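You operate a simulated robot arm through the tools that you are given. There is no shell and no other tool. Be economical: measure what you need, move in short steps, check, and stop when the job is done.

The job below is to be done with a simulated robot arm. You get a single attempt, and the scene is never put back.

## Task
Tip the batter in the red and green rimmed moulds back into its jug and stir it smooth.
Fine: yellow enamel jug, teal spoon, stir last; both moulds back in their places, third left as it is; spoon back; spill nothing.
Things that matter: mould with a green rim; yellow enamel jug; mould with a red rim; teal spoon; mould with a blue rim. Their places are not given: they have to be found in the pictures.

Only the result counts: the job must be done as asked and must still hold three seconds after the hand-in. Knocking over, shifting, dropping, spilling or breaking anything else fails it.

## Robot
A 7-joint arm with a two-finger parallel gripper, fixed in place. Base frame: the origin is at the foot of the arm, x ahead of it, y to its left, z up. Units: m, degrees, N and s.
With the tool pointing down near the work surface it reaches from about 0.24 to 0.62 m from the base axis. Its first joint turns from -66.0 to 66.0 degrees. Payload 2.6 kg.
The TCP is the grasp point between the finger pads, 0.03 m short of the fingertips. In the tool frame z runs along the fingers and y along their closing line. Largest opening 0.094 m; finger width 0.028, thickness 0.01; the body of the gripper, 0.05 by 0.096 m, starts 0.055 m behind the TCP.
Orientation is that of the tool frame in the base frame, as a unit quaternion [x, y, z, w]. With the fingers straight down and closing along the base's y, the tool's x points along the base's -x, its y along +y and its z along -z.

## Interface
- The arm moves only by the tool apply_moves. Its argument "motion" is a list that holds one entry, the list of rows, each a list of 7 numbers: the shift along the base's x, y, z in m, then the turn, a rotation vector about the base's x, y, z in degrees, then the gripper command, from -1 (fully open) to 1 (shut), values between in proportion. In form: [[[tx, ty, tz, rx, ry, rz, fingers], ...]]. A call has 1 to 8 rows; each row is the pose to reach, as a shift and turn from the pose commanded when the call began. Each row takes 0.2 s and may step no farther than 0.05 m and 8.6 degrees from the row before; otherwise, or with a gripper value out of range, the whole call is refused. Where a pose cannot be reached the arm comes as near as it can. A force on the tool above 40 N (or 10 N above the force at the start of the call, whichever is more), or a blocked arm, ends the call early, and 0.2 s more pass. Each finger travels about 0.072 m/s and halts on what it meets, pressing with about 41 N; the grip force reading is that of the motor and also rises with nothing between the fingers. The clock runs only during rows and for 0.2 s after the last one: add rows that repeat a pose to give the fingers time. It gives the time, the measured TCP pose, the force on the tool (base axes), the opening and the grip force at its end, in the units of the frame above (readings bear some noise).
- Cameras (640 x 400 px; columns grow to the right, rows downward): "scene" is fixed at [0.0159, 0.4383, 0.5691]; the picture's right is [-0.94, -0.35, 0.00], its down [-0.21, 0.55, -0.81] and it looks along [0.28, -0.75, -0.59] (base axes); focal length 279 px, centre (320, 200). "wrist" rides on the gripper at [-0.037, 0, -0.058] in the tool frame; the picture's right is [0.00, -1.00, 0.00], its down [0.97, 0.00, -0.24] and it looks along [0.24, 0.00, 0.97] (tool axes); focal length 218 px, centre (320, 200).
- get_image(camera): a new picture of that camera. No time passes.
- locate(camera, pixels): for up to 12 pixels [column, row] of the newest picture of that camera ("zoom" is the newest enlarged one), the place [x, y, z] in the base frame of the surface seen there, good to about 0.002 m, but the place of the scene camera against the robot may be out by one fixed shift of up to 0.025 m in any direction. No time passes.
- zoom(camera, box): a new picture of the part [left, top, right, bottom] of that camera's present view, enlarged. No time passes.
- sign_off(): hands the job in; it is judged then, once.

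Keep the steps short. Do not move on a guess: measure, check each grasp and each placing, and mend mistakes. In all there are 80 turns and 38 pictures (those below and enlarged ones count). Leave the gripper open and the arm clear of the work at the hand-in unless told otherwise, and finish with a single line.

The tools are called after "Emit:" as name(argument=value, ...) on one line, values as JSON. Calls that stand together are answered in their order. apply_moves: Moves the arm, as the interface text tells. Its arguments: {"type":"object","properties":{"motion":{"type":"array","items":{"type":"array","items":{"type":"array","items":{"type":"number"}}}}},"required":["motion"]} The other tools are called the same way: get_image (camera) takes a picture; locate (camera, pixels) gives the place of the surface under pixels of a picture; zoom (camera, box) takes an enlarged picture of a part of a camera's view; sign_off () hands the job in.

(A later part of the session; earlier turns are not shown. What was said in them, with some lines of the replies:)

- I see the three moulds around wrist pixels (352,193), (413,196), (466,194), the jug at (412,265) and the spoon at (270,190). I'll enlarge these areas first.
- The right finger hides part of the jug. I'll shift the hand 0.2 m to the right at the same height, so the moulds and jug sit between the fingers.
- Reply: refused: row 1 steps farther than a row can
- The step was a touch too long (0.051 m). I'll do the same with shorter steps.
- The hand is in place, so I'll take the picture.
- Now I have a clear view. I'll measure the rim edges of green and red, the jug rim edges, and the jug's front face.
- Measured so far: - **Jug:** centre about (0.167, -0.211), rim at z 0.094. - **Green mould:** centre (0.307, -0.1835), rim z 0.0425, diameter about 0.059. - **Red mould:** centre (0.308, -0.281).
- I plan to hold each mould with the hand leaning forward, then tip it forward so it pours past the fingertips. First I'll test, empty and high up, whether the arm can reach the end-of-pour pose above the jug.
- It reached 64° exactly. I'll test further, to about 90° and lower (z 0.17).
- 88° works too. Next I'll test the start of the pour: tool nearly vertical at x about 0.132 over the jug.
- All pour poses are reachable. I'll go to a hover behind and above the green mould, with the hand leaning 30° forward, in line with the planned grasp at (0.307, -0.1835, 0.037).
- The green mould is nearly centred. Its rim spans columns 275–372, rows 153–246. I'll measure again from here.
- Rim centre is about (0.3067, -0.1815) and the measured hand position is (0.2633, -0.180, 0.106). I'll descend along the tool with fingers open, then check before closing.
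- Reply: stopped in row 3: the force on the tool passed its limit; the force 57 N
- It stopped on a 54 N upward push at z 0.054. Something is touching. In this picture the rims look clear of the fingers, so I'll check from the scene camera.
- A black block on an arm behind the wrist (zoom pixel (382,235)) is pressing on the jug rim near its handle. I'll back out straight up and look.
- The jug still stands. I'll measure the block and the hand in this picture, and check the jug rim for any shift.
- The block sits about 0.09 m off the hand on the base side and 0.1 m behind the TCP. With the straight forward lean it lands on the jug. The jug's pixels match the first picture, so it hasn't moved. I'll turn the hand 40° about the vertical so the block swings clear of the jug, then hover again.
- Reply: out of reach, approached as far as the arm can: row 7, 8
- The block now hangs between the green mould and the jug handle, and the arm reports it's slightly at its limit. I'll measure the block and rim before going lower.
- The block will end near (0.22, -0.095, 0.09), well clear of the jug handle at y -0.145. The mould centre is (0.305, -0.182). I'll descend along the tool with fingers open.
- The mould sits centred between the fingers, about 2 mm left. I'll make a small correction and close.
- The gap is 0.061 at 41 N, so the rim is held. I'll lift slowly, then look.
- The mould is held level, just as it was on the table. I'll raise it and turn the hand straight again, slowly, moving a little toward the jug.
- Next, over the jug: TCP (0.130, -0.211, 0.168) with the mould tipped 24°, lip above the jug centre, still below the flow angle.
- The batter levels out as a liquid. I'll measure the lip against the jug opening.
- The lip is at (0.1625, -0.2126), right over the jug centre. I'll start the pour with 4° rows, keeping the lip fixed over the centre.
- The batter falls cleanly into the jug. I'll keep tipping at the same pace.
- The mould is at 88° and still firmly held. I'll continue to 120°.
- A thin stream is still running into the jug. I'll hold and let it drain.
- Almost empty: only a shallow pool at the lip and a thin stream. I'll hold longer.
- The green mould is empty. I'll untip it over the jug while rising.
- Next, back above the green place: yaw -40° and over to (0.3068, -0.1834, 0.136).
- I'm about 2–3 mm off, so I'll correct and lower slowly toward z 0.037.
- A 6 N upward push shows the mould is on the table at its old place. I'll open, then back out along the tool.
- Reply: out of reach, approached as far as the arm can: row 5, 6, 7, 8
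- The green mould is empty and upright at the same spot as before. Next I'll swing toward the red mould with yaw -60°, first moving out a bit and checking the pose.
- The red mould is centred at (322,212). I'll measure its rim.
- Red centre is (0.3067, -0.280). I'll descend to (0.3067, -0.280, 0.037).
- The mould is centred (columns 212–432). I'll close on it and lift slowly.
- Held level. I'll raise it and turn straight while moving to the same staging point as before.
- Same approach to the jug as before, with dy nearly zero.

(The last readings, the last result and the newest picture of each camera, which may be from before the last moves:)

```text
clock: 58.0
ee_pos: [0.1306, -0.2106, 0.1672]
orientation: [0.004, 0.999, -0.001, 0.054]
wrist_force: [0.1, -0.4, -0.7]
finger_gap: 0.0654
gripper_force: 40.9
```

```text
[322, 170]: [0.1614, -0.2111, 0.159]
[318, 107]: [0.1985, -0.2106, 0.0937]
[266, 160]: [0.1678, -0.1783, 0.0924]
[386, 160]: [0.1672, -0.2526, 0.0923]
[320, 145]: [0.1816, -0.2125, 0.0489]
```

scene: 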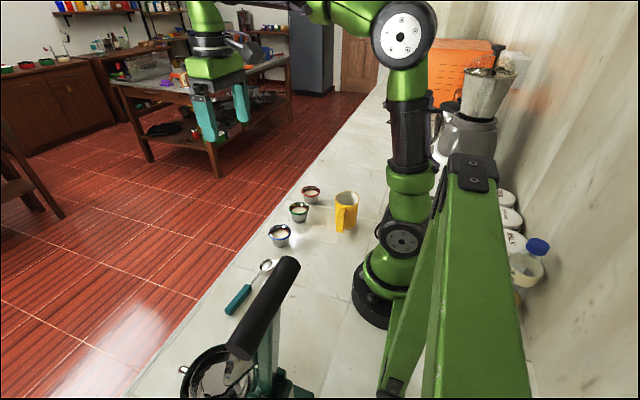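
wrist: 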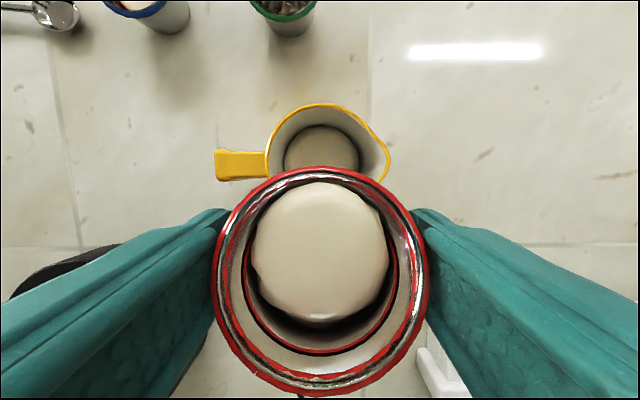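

The geometry matches the first pour, and the jug's batter level rose to 0.049. I'll repeat the same pour.

Emit:
apply_moves(motion=[[[-0.0011, 0, -0.0016, 0, 4, 0, 1], [-0.0003, 0, -0.0036, 0, 8, 0, 1], [0.0004, 0, -0.0057, 0, 12, 0, 1], [0.0013, 0, -0.0067, 0, 16, 0, 1], [0.0024, 0, -0.0079, 0, 20, 0, 1], [0.0036, 0, -0.008, 0, 24, 0, 1], [0.0049, 0, -0.0084, 0, 28, 0, 1], [0.0063, 0, -0.0087, 0, 32, 0, 1]]])

Emit:
apply_moves(motion=[[[0.0016, 0, 0.0004, 0, 4, 0, 1], [0.0032, 0, 0.0009, 0, 8, 0, 1], [0.005, 0, 0.0011, 0, 12, 0, 1], [0.0067, 0, 0.0012, 0, 16, 0, 1], [0.0086, 0, 0.0012, 0, 20, 0, 1], [0.0106, 0, 0.0011, 0, 24, 0, 1], [0.0126, 0, 0.0008, 0, 28, 0, 1], [0.0147, 0, 0.0005, 0, 32, 0, 1]]])

Emit:
apply_moves(motion=[[[0.002, 0, 0.0004, 0, 4, 0, 1], [0.0041, 0, 0.0007, 0, 8, 0, 1], [0.0063, 0, 0.0008, 0, 12, 0, 1], [0.0085, 0, 0.0009, 0, 16, 0, 1], [0.0106, 0, 0.0007, 0, 20, 0, 1], [0.0127, 0, 0.0004, 0, 24, 0, 1], [0.0149, 0, 0, 0, 28, 0, 1], [0.0169, 0, -0.0005, 0, 32, 0, 1]]])

Emit:
apply_moves(motion=[[[0, 0, 0, 0, 1, 0, 1], [0, 0, 0, 0, 2, 0, 1], [0, 0, 0, 0, 3, 0, 1], [0, 0, 0, 0, 4, 0, 1], [0, 0, 0, 0, 5, 0, 1], [0, 0, 0, 0, 5, 0, 1], [0, 0, 0, 0, 5, 0, 1], [0, 0, 0, 0, 5, 0, 1]]])

Emit:
apply_moves(motion=[[[0, 0, 0, 0, 0, 0, 1], [0, 0, 0, 0, 0, 0, 1], [0, 0, 0, 0, 0, 0, 1], [0, 0, 0, 0, 0, 0, 1], [0, 0, 0, 0, 0, 0, 1], [0, 0, 0, 0, 0, 0, 1], [0, 0, 0, 0, 0, 0, 1], [0, 0, 0, 0, 0, 0, 1]]])

Emit:
apply_moves(motion=[[[0, 0, 0, 0, 0, 0, 1], [0, 0, 0, 0, 0, 0, 1], [0, 0, 0, 0, 0, 0, 1], [0, 0, 0, 0, 0, 0, 1], [0, 0, 0, 0, 0, 0, 1], [0, 0, 0, 0, 0, 0, 1], [0, 0, 0, 0, 0, 0, 1], [0, 0, 0, 0, 0, 0, 1]]])

Emit:
apply_moves(motion=[[[0, 0, 0, 0, 0, 0, 1], [0, 0, 0, 0, 0, 0, 1], [0, 0, 0, 0, 0, 0, 1], [0, 0, 0, 0, 0, 0, 1], [0, 0, 0, 0, 0, 0, 1], [0, 0, 0, 0, 0, 0, 1], [0, 0, 0, 0, 0, 0, 1], [0, 0, 0, 0, 0, 0, 1]]])

Emit:
apply_moves(motion=[[[0, 0, 0, 0, 0, 0, 1], [0, 0, 0, 0, 0, 0, 1], [0, 0, 0, 0, 0, 0, 1], [0, 0, 0, 0, 0, 0, 1], [0, 0, 0, 0, 0, 0, 1], [0, 0, 0, 0, 0, 0, 1], [0, 0, 0, 0, 0, 0, 1], [0, 0, 0, 0, 0, 0, 1]]])

Emit:
get_image(camera="wrist")

```text
clock: 59.8
ee_pos: [0.1379, -0.2121, 0.1589]
orientation: [0.003, 0.975, -0.002, -0.223]
wrist_force: [0.1, -0.5, -0.8]
finger_gap: 0.0654
gripper_force: 41.9
```

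```text
clock: 61.6
ee_pos: [0.1512, -0.2108, 0.1589]
orientation: [0.003, 0.876, -0.003, -0.483]
wrist_force: [1.0, -0.1, -0.4]
finger_gap: 0.0654
gripper_force: 40.5
```

```text
clock: 63.4
ee_pos: [0.1705, -0.2117, 0.1589]
orientation: [0.002, 0.708, -0.003, -0.706]
wrist_force: [1.2, 0.4, -0.7]
finger_gap: 0.0655
gripper_force: 40.5
```

```text
clock: 65.2
ee_pos: [0.1696, -0.2117, 0.1596]
orientation: [-0.002, -0.677, 0.003, 0.736]
wrist_force: [-0.7, 0.2, -0.9]
finger_gap: 0.0652
gripper_force: 40.7
```

```text
clock: 67.0
ee_pos: [0.1692, -0.2118, 0.1585]
orientation: [-0.001, -0.678, 0.004, 0.735]
wrist_force: [-0.5, -0.6, -0.3]
finger_gap: 0.0654
gripper_force: 40.4
```

```text
clock: 68.8
ee_pos: [0.169, -0.2114, 0.1595]
orientation: [-0.002, -0.677, 0.003, 0.736]
wrist_force: [0.0, 0.5, -0.3]
finger_gap: 0.0655
gripper_force: 41.3
```

```text
clock: 70.6
ee_pos: [0.1698, -0.2118, 0.1589]
orientation: [-0.001, -0.677, 0.004, 0.736]
wrist_force: [0.0, -0.2, 0.1]
finger_gap: 0.0652
gripper_force: 40.5
```

```text
clock: 72.4
ee_pos: [0.1681, -0.2115, 0.158]
orientation: [-0.002, -0.677, 0.004, 0.736]
wrist_force: [0.5, 0.0, -0.6]
finger_gap: 0.0653
gripper_force: 41.8
```

```text
11 pictures are left
```

wrist: 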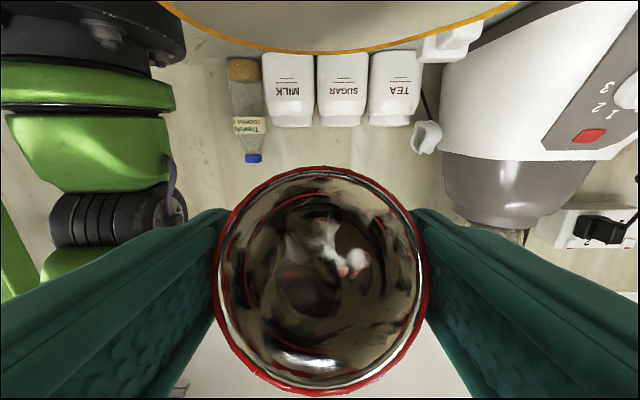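

The red mould is empty. I'll untip it over the jug, then go back to the staging point.

Emit:
apply_moves(motion=[[[-0.003, 0, 0.003, 0, -8, 0, 1], [-0.006, 0, 0.006, 0, -16, 0, 1], [-0.01, 0, 0.01, 0, -24, 0, 1], [-0.013, 0, 0.015, 0, -32, 0, 1], [-0.016, 0, 0.02, 0, -40, 0, 1], [-0.019, 0, 0.026, 0, -48, 0, 1], [-0.021, 0, 0.032, 0, -56, 0, 1], [-0.022, 0, 0.04, 0, -64, 0, 1]]])

Emit:
apply_moves(motion=[[[0.01, 0.001, 0.004, 0, -7.6, 0, 1], [0.022, 0.002, 0.008, 0, -15.2, 0, 1], [0.036, 0.003, 0.01, 0, -22.8, 0, 1], [0.05, 0.004, 0.01, 0, -30.4, 0, 1], [0.065, 0.005, 0.01, 0, -38, 0, 1], [0.08, 0.006, 0.01, 0, -45.6, 0, 1], [0.095, 0.007, 0.01, 0, -53.2, 0, 1], [0.11, 0.008, 0.01, 0, -61, 0, 1]]])

Emit:
apply_moves(motion=[[[0.005, -0.008, 0, 0, 0, -7.5, 1], [0.012, -0.018, 0, 0, 0, -15, 1], [0.02, -0.03, -0.002, 0, 0, -22.5, 1], [0.028, -0.042, -0.01, 0, 0, -30, 1], [0.035, -0.054, -0.022, 0, 0, -37.5, 1], [0.041, -0.065, -0.038, 0, 0, -45, 1], [0.046, -0.073, -0.056, 0, 0, -52.5, 1], [0.048, -0.0765, -0.073, 0, 0, -60, 1]]])

Emit:
apply_moves(motion=[[[0, 0, 0, 0, 0, 0, 1], [0, 0, 0, 0, 0, 0, 1]]])

```text
clock: 74.2
ee_pos: [0.1441, -0.2115, 0.2]
orientation: [0.003, 0.964, -0.001, -0.265]
wrist_force: [0.0, -0.3, -0.7]
finger_gap: 0.0651
gripper_force: 41.1
```

```text
clock: 76.0
ee_pos: [0.2585, -0.2033, 0.2087]
orientation: [0.003, 0.965, 0.0, 0.262]
wrist_force: [0.2, -0.2, -0.1]
finger_gap: 0.0652
gripper_force: 41.1
```

```text
clock: 77.8
ee_pos: [0.3053, -0.2792, 0.1373]
orientation: [0.486, 0.834, -0.131, 0.225]
wrist_force: [0.2, 0.6, -0.1]
finger_gap: 0.0654
gripper_force: 40.4
```

```text
clock: 78.4
ee_pos: [0.3057, -0.2792, 0.1368]
orientation: [0.486, 0.834, -0.13, 0.226]
wrist_force: [0.0, -0.2, -1.1]
finger_gap: 0.0654
gripper_force: 40.7
```

Within about 1 mm of its home. I'll correct and lower to the table.

Emit:
apply_moves(motion=[[[0.0012, 0.0003, -0.015, 0, 0, 0, 1], [0.0012, 0.0003, -0.035, 0, 0, 0, 1], [0.0012, 0.0003, -0.055, 0, 0, 0, 1], [0.0012, 0.0003, -0.072, 0, 0, 0, 1], [0.0012, 0.0003, -0.085, 0, 0, 0, 1], [0.0012, 0.0003, -0.093, 0, 0, 0, 1], [0.0012, 0.0003, -0.098, 0, 0, 0, 1], [0.0012, 0.0003, -0.0995, 0, 0, 0, 1]]])

```text
clock: 80.2
ee_pos: [0.3076, -0.2797, 0.0371]
orientation: [0.486, 0.833, -0.13, 0.229]
wrist_force: [-5.2, 6.6, 24.4]
finger_gap: 0.0655
gripper_force: 41.3
```

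It's pressing on the table at 24 N. I'll ease up 1 mm, open, and back out.

Emit:
apply_moves(motion=[[[0, 0, 0.001, 0, 0, 0, 1], [0, 0, 0.001, 0, 0, 0, 0.3], [0, 0, 0.001, 0, 0, 0, -0.3], [0, 0, 0.001, 0, 0, 0, -1], [0, 0, 0.001, 0, 0, 0, -1], [0, 0, 0.001, 0, 0, 0, -1]]])

Emit:
apply_moves(motion=[[[-0.004, 0.007, 0.018, 0, 0, 0, -1], [-0.008, 0.014, 0.036, 0, 0, 0, -1], [-0.013, 0.023, 0.056, 0, 0, 0, -1], [-0.0186, 0.034, 0.08, 0, 0, 0, -1], [-0.0186, 0.034, 0.09, 0, 0, 0, -1], [-0.0186, 0.034, 0.09, 0, 0, 0, -1]]])

Emit:
get_image(camera="wrist")

Emit:
locate(camera="wrist", pixels=[[280, 211], [364, 211], [322, 172], [322, 252]])

```text
clock: 81.6
ee_pos: [0.3055, -0.2801, 0.037]
orientation: [0.485, 0.835, -0.13, 0.226]
wrist_force: [0.1, -0.7, -1.2]
finger_gap: 0.0941
gripper_force: 0.0
```

```text
clock: 83.0
ee_pos: [0.2878, -0.2462, 0.1277]
orientation: [0.487, 0.834, -0.13, 0.225]
wrist_force: [0.1, 0.2, 0.2]
finger_gap: 0.0941
gripper_force: 0.2
```

```text
10 pictures are left
```

wrist: 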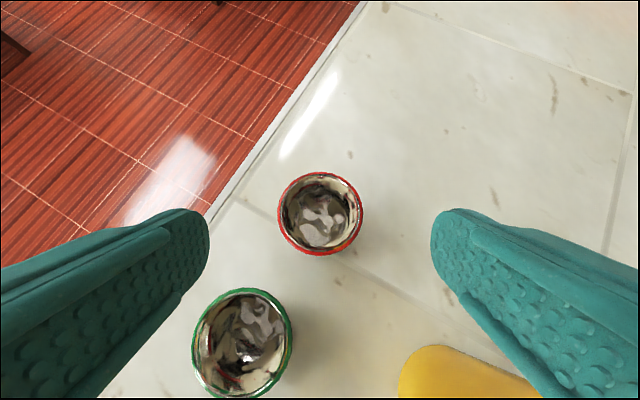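

```text
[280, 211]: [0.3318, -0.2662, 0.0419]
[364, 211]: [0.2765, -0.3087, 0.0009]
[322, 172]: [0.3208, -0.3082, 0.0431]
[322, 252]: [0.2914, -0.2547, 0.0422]
```

The red mould is back in place, empty. Next is the spoon. I'll raise the hand, reduce the lean to 20°, then travel left above the spoon with fingers crossing its handle.

Emit:
apply_moves(motion=[[[0.008, -0.01, 0.035, 4.33, 2.5, 0, -1], [0.016, -0.01, 0.075, 8.66, 5, 0, -1], [0.02, 0.0, 0.115, 8.66, 5, 0, -1], [0.02, 0.02, 0.12, 8.66, 5, 0, -1]]])

Emit:
apply_moves(motion=[[[0.002, 0.045, 0, 0, 0, -4, -1], [0.004, 0.09, 0, 0, 0, -8, -1], [0.006, 0.135, 0, 0, 0, -12, -1], [0.008, 0.18, 0, 0, 0, -17, -1], [0.01, 0.225, 0, 0, 0, -22, -1], [0.012, 0.27, 0, 0, 0, -27, -1], [0.014, 0.315, 0, 0, 0, -31, -1], [0.014, 0.36, 0, 0, 0, -35, -1]]])

Emit:
get_image(camera="wrist")

Emit:
get_image(camera="scene")

```text
clock: 84.0
ee_pos: [0.3077, -0.2243, 0.2479]
orientation: [0.496, 0.85, -0.087, 0.152]
wrist_force: [0.0, -0.3, 0.5]
finger_gap: 0.0939
gripper_force: 0.2
```

```text
clock: 85.8
ee_pos: [0.3257, 0.1371, 0.2493]
orientation: [0.729, 0.661, -0.13, 0.118]
wrist_force: [0.3, 0.8, 0.5]
finger_gap: 0.0942
gripper_force: 0.1
```

```text
9 pictures are left
```

wrist: 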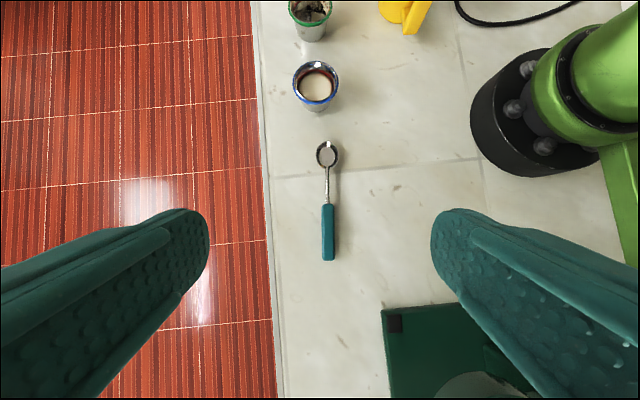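

```text
8 pictures are left
```

scene: 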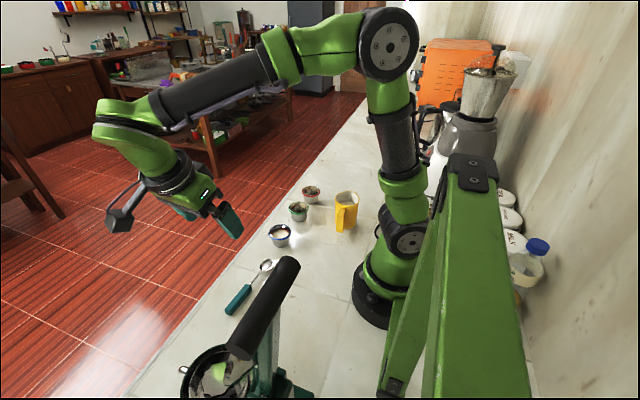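

The spoon is lined up. I'll measure it, plus the machine near it (green base at wrist (385,315), black lever in the scene picture).

Emit:
locate(camera="wrist", pixels=[[328, 258], [323, 235], [328, 235], [333, 235], [327, 208], [327, 185], [327, 165], [326, 144], [327, 155], [383, 312], [384, 390], [480, 310]])

Emit:
locate(camera="scene", pixels=[[289, 262], [265, 305], [240, 350], [232, 345], [205, 355], [260, 370], [122, 215], [112, 222], [186, 370]])

```text
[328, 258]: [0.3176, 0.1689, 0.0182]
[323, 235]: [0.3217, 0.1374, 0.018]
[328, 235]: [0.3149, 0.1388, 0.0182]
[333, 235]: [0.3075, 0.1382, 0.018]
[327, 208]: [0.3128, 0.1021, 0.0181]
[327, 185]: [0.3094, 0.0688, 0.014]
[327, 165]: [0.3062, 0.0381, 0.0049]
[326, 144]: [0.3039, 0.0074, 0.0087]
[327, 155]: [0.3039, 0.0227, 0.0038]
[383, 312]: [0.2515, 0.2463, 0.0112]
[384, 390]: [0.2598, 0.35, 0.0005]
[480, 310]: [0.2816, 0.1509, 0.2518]
```

```text
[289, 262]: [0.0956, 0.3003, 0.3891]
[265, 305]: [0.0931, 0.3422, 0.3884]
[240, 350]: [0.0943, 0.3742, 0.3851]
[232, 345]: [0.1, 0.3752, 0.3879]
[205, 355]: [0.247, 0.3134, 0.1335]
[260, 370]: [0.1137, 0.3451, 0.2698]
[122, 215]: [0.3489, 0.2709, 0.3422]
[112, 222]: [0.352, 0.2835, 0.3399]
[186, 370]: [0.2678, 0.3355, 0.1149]
```

The handle runs from (0.3176, 0.169) to the bowl tip (0.3039, 0.007), top z 0.018. I'll grip it around y 0.142. The machine stays about 7 cm clear of the block. First I'll descend to z 0.08 and check.

Emit:
apply_moves(motion=[[[-0.005, 0.007, -0.04, 0, 0, 0, -1], [-0.0096, 0.0147, -0.08, 0, 0, 0, -1], [-0.0096, 0.0147, -0.12, 0, 0, 0, -1], [-0.0096, 0.0147, -0.155, 0, 0, 0, -1], [-0.0096, 0.0147, -0.169, 0, 0, 0, -1], [-0.0096, 0.0147, -0.169, 0, 0, 0, -1]]])

Emit:
get_image(camera="wrist")

```text
clock: 87.2
ee_pos: [0.3144, 0.1502, 0.0792]
orientation: [0.728, 0.662, -0.129, 0.119]
wrist_force: [-0.3, 0.1, 0.9]
finger_gap: 0.094
gripper_force: 0.1
```

```text
7 pictures are left
```

wrist: 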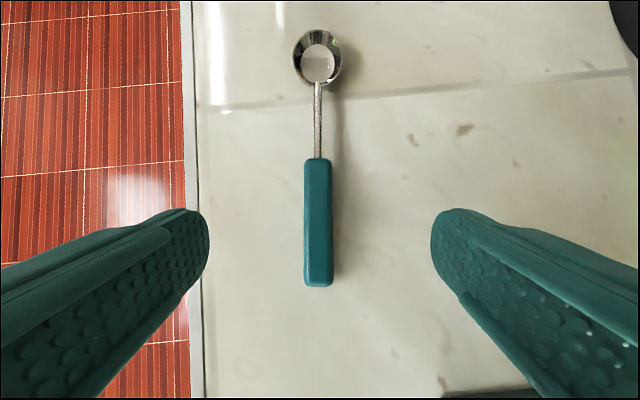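

The handle is centred between the fingers at column 318. I'll descend to z 0.0345 and close.

Emit:
apply_moves(motion=[[[0.001, 0.0015, -0.02, 0, 0, 0, -1], [0.001, 0.0015, -0.036, 0, 0, 0, -1], [0.001, 0.0015, -0.0445, 0, 0, 0, -1], [0.001, 0.0015, -0.0445, 0, 0, 0, -1]]])

Emit:
apply_moves(motion=[[[0, 0, 0, 0, 0, 0, -0.3], [0, 0, 0, 0, 0, 0, 0.3], [0, 0, 0, 0, 0, 0, 1], [0, 0, 0, 0, 0, 0, 1], [0, 0, 0, 0, 0, 0, 1], [0, 0, 0, 0, 0, 0, 1]]])

```text
clock: 88.2
ee_pos: [0.3151, 0.152, 0.034]
orientation: [0.729, 0.662, -0.13, 0.119]
wrist_force: [-0.1, -0.1, 0.3]
finger_gap: 0.094
gripper_force: 0.0
```

```text
clock: 89.6
ee_pos: [0.3145, 0.1518, 0.0341]
orientation: [0.729, 0.662, -0.13, 0.119]
wrist_force: [0.2, 0.1, 1.1]
finger_gap: 0.0166
gripper_force: 40.7
```

The handle is gripped (gap 0.0166 at 41 N). I'll lift while pitching the spoon so the bowl swings down.

Emit:
apply_moves(motion=[[[0, 0, 0.03, 0, 0, 0, 1], [0, 0, 0.07, 8, -0.7, 0, 1], [0, 0, 0.11, 15.9, -1.4, 0, 1], [0, 0, 0.15, 23.9, -2.1, 0, 1], [0, -0.01, 0.18, 31.9, -2.8, 0, 1], [0, -0.02, 0.21, 39.8, -3.5, 0, 1], [0, -0.03, 0.23, 47.8, -4.2, 0, 1], [0, -0.04, 0.25, 55.8, -4.9, 0, 1]]])

Emit:
apply_moves(motion=[[[-0.005, -0.03, 0, 8, -0.7, 0, 1], [-0.01, -0.06, 0, 15.9, -1.4, 0, 1], [-0.015, -0.09, 0, 23.9, -2.1, 0, 1], [-0.02, -0.12, 0, 31.9, -2.8, 0, 1], [-0.025, -0.15, 0, 33.9, -3, 0, 1], [-0.025, -0.15, 0, 33.9, -3, 0, 1]]])

Emit:
get_image(camera="wrist")

```text
clock: 91.4
ee_pos: [0.3121, 0.1106, 0.2839]
orientation: [0.704, 0.64, 0.226, -0.209]
wrist_force: [-0.2, 0.1, -0.7]
finger_gap: 0.0166
gripper_force: 40.9
```

```text
clock: 92.8
ee_pos: [0.2853, -0.0421, 0.2831]
orientation: [0.606, 0.551, 0.421, -0.389]
wrist_force: [0.6, 0.3, -0.2]
finger_gap: 0.0166
gripper_force: 41.0
```

```text
6 pictures are left
```

wrist: 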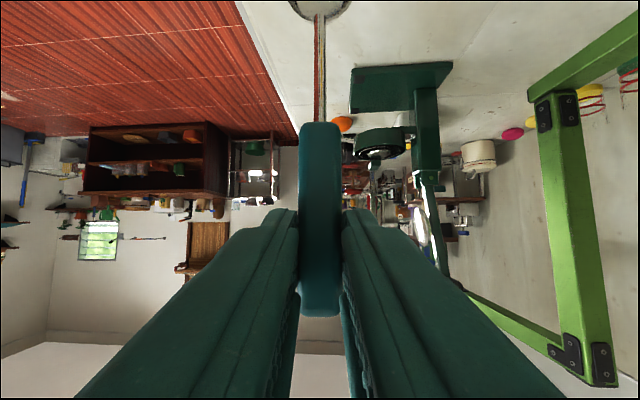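

The spoon hangs bowl-down and square in the fingers. I'll yaw to the tested direction while moving over the jug, staying high.

Emit:
apply_moves(motion=[[[0, -0.015, 0, 0, 0, 8, 1], [-0.005, -0.03, 0, 0, 0, 16, 1], [-0.01, -0.05, 0, 0, 0, 24, 1], [-0.015, -0.07, 0, 0, 0, 32, 1], [-0.02, -0.09, 0, 0, 0, 40, 1], [-0.03, -0.11, 0, 0, 0, 48, 1], [-0.04, -0.13, 0, 0, 0, 56, 1], [-0.05, -0.145, 0, 0, 0, 64, 1]]])

Emit:
apply_moves(motion=[[[-0.01, -0.007, 0, 0, 0, 8, 1], [-0.02, -0.015, 0, 0, 0, 16, 1], [-0.03, -0.022, 0, 0, 0, 24, 1], [-0.041, -0.025, 0, 0, 0, 31, 1], [-0.041, -0.025, 0, 0, 0, 31, 1], [-0.041, -0.025, 0, 0, 0, 31, 1]]])

Emit:
zoom(camera="scene", box=[260, 100, 420, 260])

```text
clock: 94.6
ee_pos: [0.1768, -0.0733, 0.2513]
orientation: [0.223, 0.792, 0.15, -0.549]
wrist_force: [0.0, -0.3, 0.3]
finger_gap: 0.0164
gripper_force: 41.1
out of reach, approached as far as the arm can: row 4, 5, 6, 7, 8
```

```text
clock: 96.0
ee_pos: [0.1395, -0.0914, 0.2552]
orientation: [0.002, 0.82, -0.003, -0.572]
wrist_force: [0.0, -0.2, -1.2]
finger_gap: 0.0168
gripper_force: 40.9
out of reach, approached as far as the arm can: row 1, 2
```

```text
2.50 times, centred on (340, 180) of scene
```

zoom: 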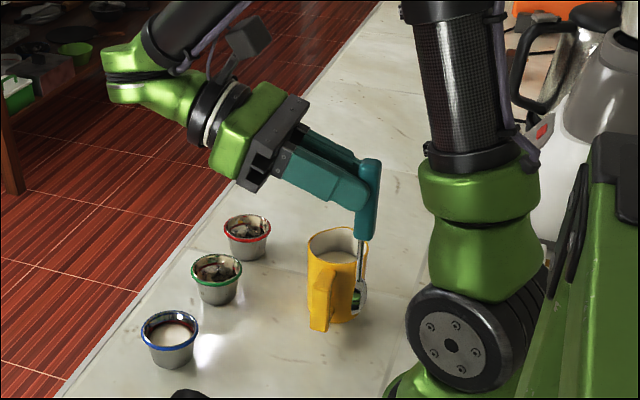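

The arm hit a reach limit along the way, but nothing touched. It's now at (0.1395, -0.0914, 0.255) with the right orientation. I'll move out and across to just above the jug.

Emit:
apply_moves(motion=[[[0.02, 0, 0.01, 0, 0, 0, 1], [0.04, -0.02, 0.015, 0, 0, 0, 1], [0.0545, -0.05, 0.015, 0, 0, 0, 1], [0.0545, -0.08, 0.015, 0, 0, 0, 1], [0.0545, -0.11, 0.015, 0, 0, 0, 1], [0.0545, -0.12, 0.015, 0, 0, 0, 1], [0.0545, -0.12, 0.015, 0, 0, 0, 1]]])

Emit:
get_image(camera="wrist")

```text
clock: 97.6
ee_pos: [0.1952, -0.2125, 0.2706]
orientation: [0.002, 0.82, -0.003, -0.572]
wrist_force: [0.7, 0.3, -0.2]
finger_gap: 0.0167
gripper_force: 40.8
```

```text
4 pictures are left
```

wrist: 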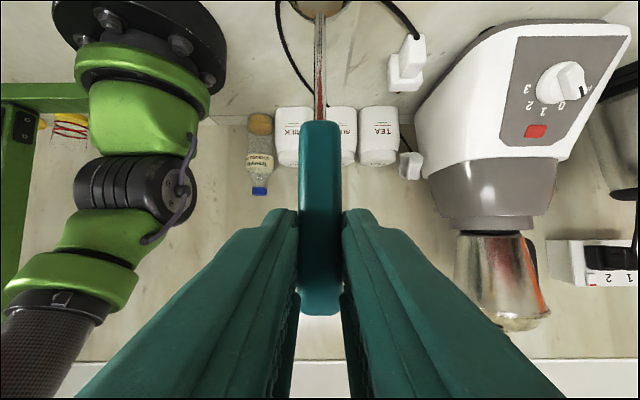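

In place over the jug. I'll measure the spoon's position from this view.

Emit:
locate(camera="wrist", pixels=[[320, 130], [320, 200], [319, 80], [319, 40], [320, 20], [320, 6], [319, 2], [337, 2], [301, 4]])

```text
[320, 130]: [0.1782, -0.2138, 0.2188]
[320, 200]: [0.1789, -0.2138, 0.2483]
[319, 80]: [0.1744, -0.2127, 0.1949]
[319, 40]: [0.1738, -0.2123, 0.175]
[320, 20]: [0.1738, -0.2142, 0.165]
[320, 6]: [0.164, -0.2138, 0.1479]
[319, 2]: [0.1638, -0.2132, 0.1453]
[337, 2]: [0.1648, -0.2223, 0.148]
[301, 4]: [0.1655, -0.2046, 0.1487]
```

The spoon is vertical: bowl at about (0.166, -0.213), tip near z 0.127. It's centred over the jug. I'll lower it 0.107 m straight down so the tip reaches about z 0.02.

Emit:
apply_moves(motion=[[[0, 0.0015, -0.015, 0, 0, 0, 1], [0, 0.0015, -0.035, 0, 0, 0, 1], [0, 0.0015, -0.055, 0, 0, 0, 1], [0, 0.0015, -0.07, 0, 0, 0, 1], [0, 0.0015, -0.083, 0, 0, 0, 1], [0, 0.0015, -0.094, 0, 0, 0, 1], [0, 0.0015, -0.102, 0, 0, 0, 1], [0, 0.0015, -0.107, 0, 0, 0, 1]]])

Emit:
zoom(camera="scene", box=[280, 130, 400, 250])

```text
clock: 99.4
ee_pos: [0.1926, -0.2117, 0.1641]
orientation: [0.003, 0.819, -0.002, -0.573]
wrist_force: [-0.7, 0.4, 0.4]
finger_gap: 0.0167
gripper_force: 41.1
```

```text
3.33 times, centred on (340, 190) of scene
```

zoom: 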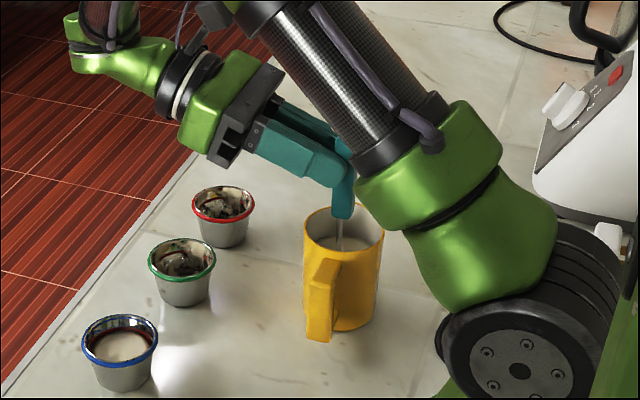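

The spoon is in the batter with no contact force. I'll stir in circles of 10 mm radius around the centre.

Emit:
apply_moves(motion=[[[0.006, 0, 0, 0, 0, 0, 1], [0.012, 0, 0, 0, 0, 0, 1]]])

Emit:
apply_moves(motion=[[[-0.0029, 0.0071, 0, 0, 0, 0, 1], [-0.01, 0.01, 0, 0, 0, 0, 1], [-0.0171, 0.0071, 0, 0, 0, 0, 1], [-0.02, 0, 0, 0, 0, 0, 1], [-0.0171, -0.0071, 0, 0, 0, 0, 1], [-0.01, -0.01, 0, 0, 0, 0, 1], [-0.0029, -0.0071, 0, 0, 0, 0, 1], [0, 0, 0, 0, 0, 0, 1]]])

Emit:
apply_moves(motion=[[[-0.0029, 0.0071, 0, 0, 0, 0, 1], [-0.01, 0.01, 0, 0, 0, 0, 1], [-0.0171, 0.0071, 0, 0, 0, 0, 1], [-0.02, 0, 0, 0, 0, 0, 1], [-0.0171, -0.0071, 0, 0, 0, 0, 1], [-0.01, -0.01, 0, 0, 0, 0, 1], [-0.0029, -0.0071, 0, 0, 0, 0, 1], [0, 0, 0, 0, 0, 0, 1]]])

Emit:
apply_moves(motion=[[[-0.0029, 0.0071, 0, 0, 0, 0, 1], [-0.01, 0.01, 0, 0, 0, 0, 1], [-0.0171, 0.0071, 0, 0, 0, 0, 1], [-0.02, 0, 0, 0, 0, 0, 1], [-0.0171, -0.0071, 0, 0, 0, 0, 1], [-0.01, -0.01, 0, 0, 0, 0, 1], [-0.0029, -0.0071, 0, 0, 0, 0, 1], [0, 0, 0, 0, 0, 0, 1]]])

Emit:
apply_moves(motion=[[[-0.0029, 0.0071, 0, 0, 0, 0, 1], [-0.01, 0.01, 0, 0, 0, 0, 1], [-0.0171, 0.0071, 0, 0, 0, 0, 1], [-0.02, 0, 0, 0, 0, 0, 1], [-0.0171, -0.0071, 0, 0, 0, 0, 1], [-0.01, -0.01, 0, 0, 0, 0, 1], [-0.0029, -0.0071, 0, 0, 0, 0, 1], [0, 0, 0, 0, 0, 0, 1]]])

Emit:
apply_moves(motion=[[[-0.0029, 0.0071, 0, 0, 0, 0, 1], [-0.01, 0.01, 0, 0, 0, 0, 1], [-0.0171, 0.0071, 0, 0, 0, 0, 1], [-0.02, 0, 0, 0, 0, 0, 1], [-0.0171, -0.0071, 0, 0, 0, 0, 1], [-0.01, -0.01, 0, 0, 0, 0, 1], [-0.0029, -0.0071, 0, 0, 0, 0, 1], [0, 0, 0, 0, 0, 0, 1]]])

```text
clock: 100.0
ee_pos: [0.2074, -0.2119, 0.164]
orientation: [0.002, 0.82, -0.003, -0.573]
wrist_force: [-0.5, -0.5, -0.6]
finger_gap: 0.0165
gripper_force: 41.0
```

```text
clock: 101.8
ee_pos: [0.2073, -0.211, 0.1635]
orientation: [0.003, 0.82, -0.001, -0.572]
wrist_force: [0.1, -0.2, -0.2]
finger_gap: 0.0167
gripper_force: 40.9
```

```text
clock: 103.6
ee_pos: [0.2055, -0.2102, 0.1624]
orientation: [0.003, 0.819, -0.002, -0.573]
wrist_force: [0.1, -0.4, 0.5]
finger_gap: 0.0166
gripper_force: 41.5
```

```text
clock: 105.4
ee_pos: [0.207, -0.2122, 0.1645]
orientation: [0.003, 0.82, -0.002, -0.573]
wrist_force: [0.6, 1.0, -1.3]
finger_gap: 0.0165
gripper_force: 41.6
```

```text
clock: 107.2
ee_pos: [0.2079, -0.2117, 0.1628]
orientation: [0.004, 0.82, -0.002, -0.573]
wrist_force: [-0.2, 0.1, -0.6]
finger_gap: 0.0165
gripper_force: 41.3
```

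```text
clock: 109.0
ee_pos: [0.2075, -0.2115, 0.1653]
orientation: [0.003, 0.819, -0.002, -0.573]
wrist_force: [0.2, -0.2, -0.3]
finger_gap: 0.0167
gripper_force: 40.8
```

Stirring is free of contact. A few more turns to get it smooth.

Emit:
apply_moves(motion=[[[-0.0029, 0.0071, 0, 0, 0, 0, 1], [-0.01, 0.01, 0, 0, 0, 0, 1], [-0.0171, 0.0071, 0, 0, 0, 0, 1], [-0.02, 0, 0, 0, 0, 0, 1], [-0.0171, -0.0071, 0, 0, 0, 0, 1], [-0.01, -0.01, 0, 0, 0, 0, 1], [-0.0029, -0.0071, 0, 0, 0, 0, 1], [0, 0, 0, 0, 0, 0, 1]]])

Emit:
apply_moves(motion=[[[-0.0029, 0.0071, 0, 0, 0, 0, 1], [-0.01, 0.01, 0, 0, 0, 0, 1], [-0.0171, 0.0071, 0, 0, 0, 0, 1], [-0.02, 0, 0, 0, 0, 0, 1], [-0.0171, -0.0071, 0, 0, 0, 0, 1], [-0.01, -0.01, 0, 0, 0, 0, 1], [-0.0029, -0.0071, 0, 0, 0, 0, 1], [0, 0, 0, 0, 0, 0, 1]]])

Emit:
apply_moves(motion=[[[-0.0029, 0.0071, 0, 0, 0, 0, 1], [-0.01, 0.01, 0, 0, 0, 0, 1], [-0.0171, 0.0071, 0, 0, 0, 0, 1], [-0.02, 0, 0, 0, 0, 0, 1], [-0.0171, -0.0071, 0, 0, 0, 0, 1], [-0.01, -0.01, 0, 0, 0, 0, 1], [-0.0029, -0.0071, 0, 0, 0, 0, 1], [0, 0, 0, 0, 0, 0, 1]]])

Emit:
apply_moves(motion=[[[-0.0029, 0.0071, 0, 0, 0, 0, 1], [-0.01, 0.01, 0, 0, 0, 0, 1], [-0.0171, 0.0071, 0, 0, 0, 0, 1], [-0.02, 0, 0, 0, 0, 0, 1], [-0.0171, -0.0071, 0, 0, 0, 0, 1], [-0.01, -0.01, 0, 0, 0, 0, 1], [-0.0029, -0.0071, 0, 0, 0, 0, 1], [-0.005, 0, 0, 0, 0, 0, 1]]])

Emit:
apply_moves(motion=[[[-0.005, 0, 0, 0, 0, 0, 1], [-0.005, 0, 0.006, 0, 0, 0, 1], [-0.005, 0, 0.016, 0, 0, 0, 1], [-0.005, 0, 0.026, 0, 0, 0, 1], [-0.005, 0, 0.036, 0, 0, 0, 1], [-0.005, 0, 0.044, 0, 0, 0, 1], [-0.005, 0, 0.05, 0, 0, 0, 1], [-0.005, 0, 0.05, 0, 0, 0, 1]]])

Emit:
zoom(camera="scene", box=[280, 130, 400, 250])

```text
clock: 110.8
ee_pos: [0.2067, -0.2103, 0.1641]
orientation: [0.003, 0.82, -0.002, -0.573]
wrist_force: [0.6, -0.3, -0.3]
finger_gap: 0.0168
gripper_force: 41.2
```

```text
clock: 112.6
ee_pos: [0.2077, -0.2119, 0.1646]
orientation: [0.003, 0.819, -0.002, -0.573]
wrist_force: [0.1, 0.4, -0.4]
finger_gap: 0.0166
gripper_force: 41.3
```

```text
clock: 114.4
ee_pos: [0.207, -0.2112, 0.1626]
orientation: [0.003, 0.82, -0.002, -0.572]
wrist_force: [0.6, -0.2, -0.1]
finger_gap: 0.0167
gripper_force: 41.4
```

```text
clock: 116.2
ee_pos: [0.2025, -0.2105, 0.1634]
orientation: [0.004, 0.82, -0.002, -0.573]
wrist_force: [0.9, 0.1, -0.6]
finger_gap: 0.0167
gripper_force: 40.5
```

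```text
clock: 118.0
ee_pos: [0.1957, -0.2099, 0.215]
orientation: [0.003, 0.82, -0.002, -0.572]
wrist_force: [-0.1, 0.3, -1.5]
finger_gap: 0.0168
gripper_force: 40.9
```

```text
3.33 times, centred on (340, 190) of scene
```

zoom: 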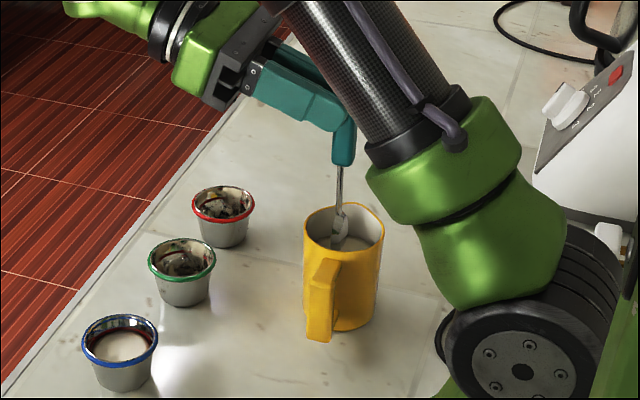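

The bowl is out of the batter but still inside the jug. I'll wait for it to drip off, then raise it clear.

Emit:
apply_moves(motion=[[[0, 0, 0, 0, 0, 0, 1], [0, 0, 0, 0, 0, 0, 1], [0, 0, 0, 0, 0, 0, 1], [0, 0, 0, 0, 0, 0, 1], [0, 0, 0, 0, 0, 0, 1], [0, 0, 0, 0, 0, 0, 1], [0, 0, 0, 0, 0, 0, 1], [0, 0, 0, 0, 0, 0, 1]]])

Emit:
apply_moves(motion=[[[0, 0, 0.002, 0, 0, 0, 1], [0, 0, 0, 0, 0, 0, 1], [0, 0, 0.002, 0, 0, 0, 1], [0, 0, 0, 0, 0, 0, 1], [0, 0, 0, 0, 0, 0, 1], [0, 0, 0, 0, 0, 0, 1], [0, 0, 0, 0, 0, 0, 1], [0, 0, 0, 0, 0, 0, 1]]])

Emit:
apply_moves(motion=[[[0, 0, 0.015, 0, 0, 0, 1], [0, 0, 0.035, 0, 0, 0, 1], [0, 0, 0.055, 0, 0, 0, 1], [0, 0, 0.07, 0, 0, 0, 1], [0, 0, 0.075, 0, 0, 0, 1], [0, 0, 0.075, 0, 0, 0, 1]]])

```text
clock: 119.8
ee_pos: [0.1948, -0.2108, 0.2163]
orientation: [0.002, 0.82, -0.003, -0.572]
wrist_force: [0.2, 0.1, -1.0]
finger_gap: 0.0168
gripper_force: 41.0
```

```text
clock: 121.6
ee_pos: [0.197, -0.2097, 0.2146]
orientation: [0.003, 0.82, -0.002, -0.572]
wrist_force: [0.1, 0.0, 0.6]
finger_gap: 0.0168
gripper_force: 41.3
```

```text
clock: 123.0
ee_pos: [0.1975, -0.2118, 0.2881]
orientation: [0.002, 0.82, -0.003, -0.573]
wrist_force: [-0.3, 0.1, -0.7]
finger_gap: 0.0164
gripper_force: 40.4
```

Clear of the jug. I'll unpitch the spoon here with the hand straight, moving gently outward and left.

Emit:
apply_moves(motion=[[[0.01, 0.01, 0, 0, -8, 0, 1], [0.02, 0.025, 0, 0, -16, 0, 1], [0.03, 0.04, 0, 0, -24, 0, 1], [0.04, 0.055, 0, 0, -32, 0, 1], [0.05, 0.07, 0, 0, -40, 0, 1], [0.06, 0.085, 0, 0, -48, 0, 1], [0.07, 0.1, 0, 0, -56, 0, 1], [0.08, 0.115, 0, 0, -64, 0, 1]]])

Emit:
apply_moves(motion=[[[0.01, 0.015, 0, 0, -8, 0, 1], [0.02, 0.03, 0, 0, -16, 0, 1], [0.03, 0.045, 0, 0, -24, 0, 1], [0.04, 0.06, 0, 0, -26, 0, 1], [0.04, 0.06, 0, 0, -26, 0, 1]]])

```text
clock: 124.8
ee_pos: [0.2793, -0.0955, 0.2891]
orientation: [0.003, 0.999, -0.001, -0.05]
wrist_force: [0.3, -0.6, -0.5]
finger_gap: 0.0165
gripper_force: 40.8
```

```text
clock: 126.0
ee_pos: [0.318, -0.0368, 0.2873]
orientation: [0.004, 0.985, 0.0, 0.175]
wrist_force: [-0.2, 0.5, -1.1]
finger_gap: 0.0166
gripper_force: 40.6
```

Unpitched as planned. Next, yaw back by 95° while moving above the spoon's place.

Emit:
apply_moves(motion=[[[0, 0.015, 0, 0, 0, -8, 1], [0, 0.03, 0, 0, 0, -16, 1], [0, 0.045, 0, 0, 0, -24, 1], [0, 0.06, 0, 0, 0, -32, 1], [0, 0.075, 0, 0, 0, -40, 1], [0, 0.09, 0, 0, 0, -48, 1], [0, 0.11, 0, 0, 0, -56, 1], [0, 0.13, 0, 0, 0, -64, 1]]])

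Emit:
apply_moves(motion=[[[0, 0.015, -0.02, 0, 0, -8, 1], [-0.001, 0.03, -0.04, 0, 0, -16, 1], [-0.002, 0.045, -0.06, 0, 0, -24, 1], [-0.003, 0.059, -0.08, 0, 0, -31, 1], [-0.003, 0.059, -0.11, 0, 0, -31, 1], [-0.003, 0.059, -0.11, 0, 0, -31, 1]]])

```text
clock: 127.8
ee_pos: [0.3173, 0.0936, 0.2896]
orientation: [0.527, 0.832, -0.093, 0.148]
wrist_force: [-0.4, 0.1, -1.3]
finger_gap: 0.0165
gripper_force: 41.5
```

```text
clock: 129.2
ee_pos: [0.3139, 0.1537, 0.18]
orientation: [0.729, 0.662, -0.128, 0.118]
wrist_force: [-1.7, -0.5, -0.1]
finger_gap: 0.0164
gripper_force: 41.1
```

The orientation matches the pick-up exactly. I'll descend most of the way and re-read.

Emit:
apply_moves(motion=[[[0.0008, -0.0017, -0.03, 0, 0, 0, 1], [0.0008, -0.0017, -0.065, 0, 0, 0, 1], [0.0008, -0.0017, -0.1, 0, 0, 0, 1], [0.0008, -0.0017, -0.12, 0, 0, 0, 1], [0.0008, -0.0017, -0.125, 0, 0, 0, 1], [0.0008, -0.0017, -0.125, 0, 0, 0, 1]]])

```text
clock: 130.6
ee_pos: [0.315, 0.1516, 0.0519]
orientation: [0.728, 0.663, -0.128, 0.119]
wrist_force: [0.2, -0.1, -0.7]
finger_gap: 0.0163
gripper_force: 41.2
```

I'll lower the rest slowly, watching the force.

Emit:
apply_moves(motion=[[[0, 0, -0.006, 0, 0, 0, 1], [0, 0, -0.011, 0, 0, 0, 1], [0, 0, -0.015, 0, 0, 0, 1], [0, 0, -0.016, 0, 0, 0, 1], [0, 0, -0.016, 0, 0, 0, 1]]])

```text
clock: 131.8
ee_pos: [0.3148, 0.1505, 0.037]
orientation: [0.728, 0.663, -0.13, 0.119]
wrist_force: [-0.8, -0.6, -0.6]
finger_gap: 0.0167
gripper_force: 41.3
```

No contact yet at 0.037; pick-up was at 0.034. A further 2 mm down.

Emit:
apply_moves(motion=[[[0, 0.0008, -0.001, 0, 0, 0, 1], [0, 0.0008, -0.002, 0, 0, 0, 1], [0, 0.0008, -0.002, 0, 0, 0, 1]]])

```text
clock: 132.6
ee_pos: [0.3153, 0.1517, 0.0351]
orientation: [0.728, 0.663, -0.128, 0.118]
wrist_force: [0.1, 0.1, -0.2]
finger_gap: 0.0167
gripper_force: 40.7
```

Emit:
apply_moves(motion=[[[0, 0, -0.0007, 0, 0, 0, 1], [0, 0, -0.0013, 0, 0, 0, 1], [0, 0, -0.0013, 0, 0, 0, 1]]])

```text
clock: 133.4
ee_pos: [0.3158, 0.152, 0.035]
orientation: [0.728, 0.662, -0.128, 0.119]
wrist_force: [0.0, 1.4, 12.4]
finger_gap: 0.0167
gripper_force: 41.1
```

A 12 N push shows the spoon rests on the table at its old place. I'll release slowly and lift straight up.

Emit:
apply_moves(motion=[[[0, 0, 0, 0, 0, 0, 0.5], [0, 0, 0, 0, 0, 0, 0.1], [0, 0, 0, 0, 0, 0, -0.4], [0, 0, 0, 0, 0, 0, -1], [0, 0, 0, 0, 0, 0, -1], [0, 0, 0, 0, 0, 0, -1], [0, 0, 0, 0, 0, 0, -1]]])

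Emit:
apply_moves(motion=[[[0, 0.002, 0.02, 0, 0, 0, -1], [0, 0.002, 0.06, 0, 0, 0, -1], [0, 0, 0.1, 0, 0, 0, -1], [0, 0, 0.14, 0, 0, 0, -1], [0, 0, 0.18, 0, 0, 0, -1], [0, 0, 0.215, 0, 0, 0, -1], [0, 0, 0.215, 0, 0, 0, -1]]])

Emit:
get_image(camera="wrist")

Emit:
locate(camera="wrist", pixels=[[328, 250], [328, 205], [327, 185], [327, 144], [316, 60], [325, 10]])

```text
clock: 135.0
ee_pos: [0.3143, 0.1519, 0.0338]
orientation: [0.728, 0.663, -0.129, 0.118]
wrist_force: [0.2, -0.4, 0.1]
finger_gap: 0.0938
gripper_force: 0.1
```

```text
clock: 136.6
ee_pos: [0.3099, 0.1538, 0.251]
orientation: [0.729, 0.662, -0.129, 0.118]
wrist_force: [-1.2, -0.1, 0.5]
finger_gap: 0.094
gripper_force: 0.0
```

```text
1 pictures are left
```

wrist: 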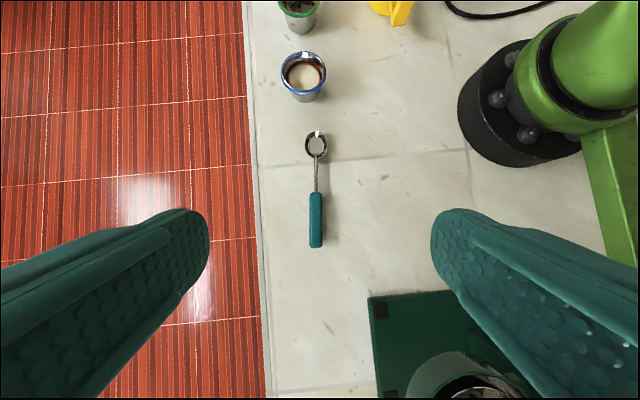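

```text
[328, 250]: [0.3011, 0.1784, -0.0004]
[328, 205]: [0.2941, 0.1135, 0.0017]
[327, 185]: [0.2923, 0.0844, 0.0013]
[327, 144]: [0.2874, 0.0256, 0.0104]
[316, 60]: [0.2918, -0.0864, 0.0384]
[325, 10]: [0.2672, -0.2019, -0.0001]
```

I'll check the spoon's new position: handle end at (316,245), handle start at (316,195), bowl tip at (315,133).

Emit:
locate(camera="wrist", pixels=[[316, 245], [316, 225], [316, 196], [317, 175], [315, 133], [316, 145]])

```text
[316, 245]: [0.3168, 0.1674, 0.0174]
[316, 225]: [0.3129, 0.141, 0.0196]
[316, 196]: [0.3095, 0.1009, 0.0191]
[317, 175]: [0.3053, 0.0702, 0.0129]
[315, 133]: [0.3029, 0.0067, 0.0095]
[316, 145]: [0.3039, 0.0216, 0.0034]
```

The spoon is back within about 2 mm. I'll use the last picture to check the moulds and jug for spills.

Emit:
zoom(camera="scene", box=[215, 150, 395, 310])

```text
2.50 times, centred on (305, 230) of scene
```

zoom: 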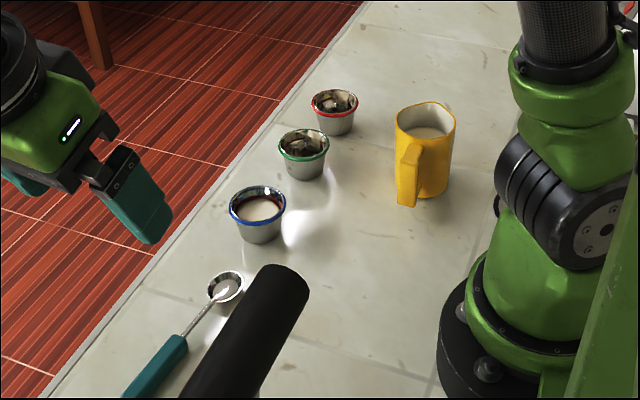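

The worktop is clean. Both moulds are empty and back, the blue one is untouched, the jug is upright and the spoon is in its place, so I'm handing in.

Emit:
sign_off()

```text
The job is handed in.
```

The batter from the red and green moulds is back in the yellow jug and stirred; both moulds and the spoon are back within about 2 mm, the blue mould is untouched, and I saw no spills, though the arm's wrist block briefly pressed on the jug rim early on without visibly moving it.
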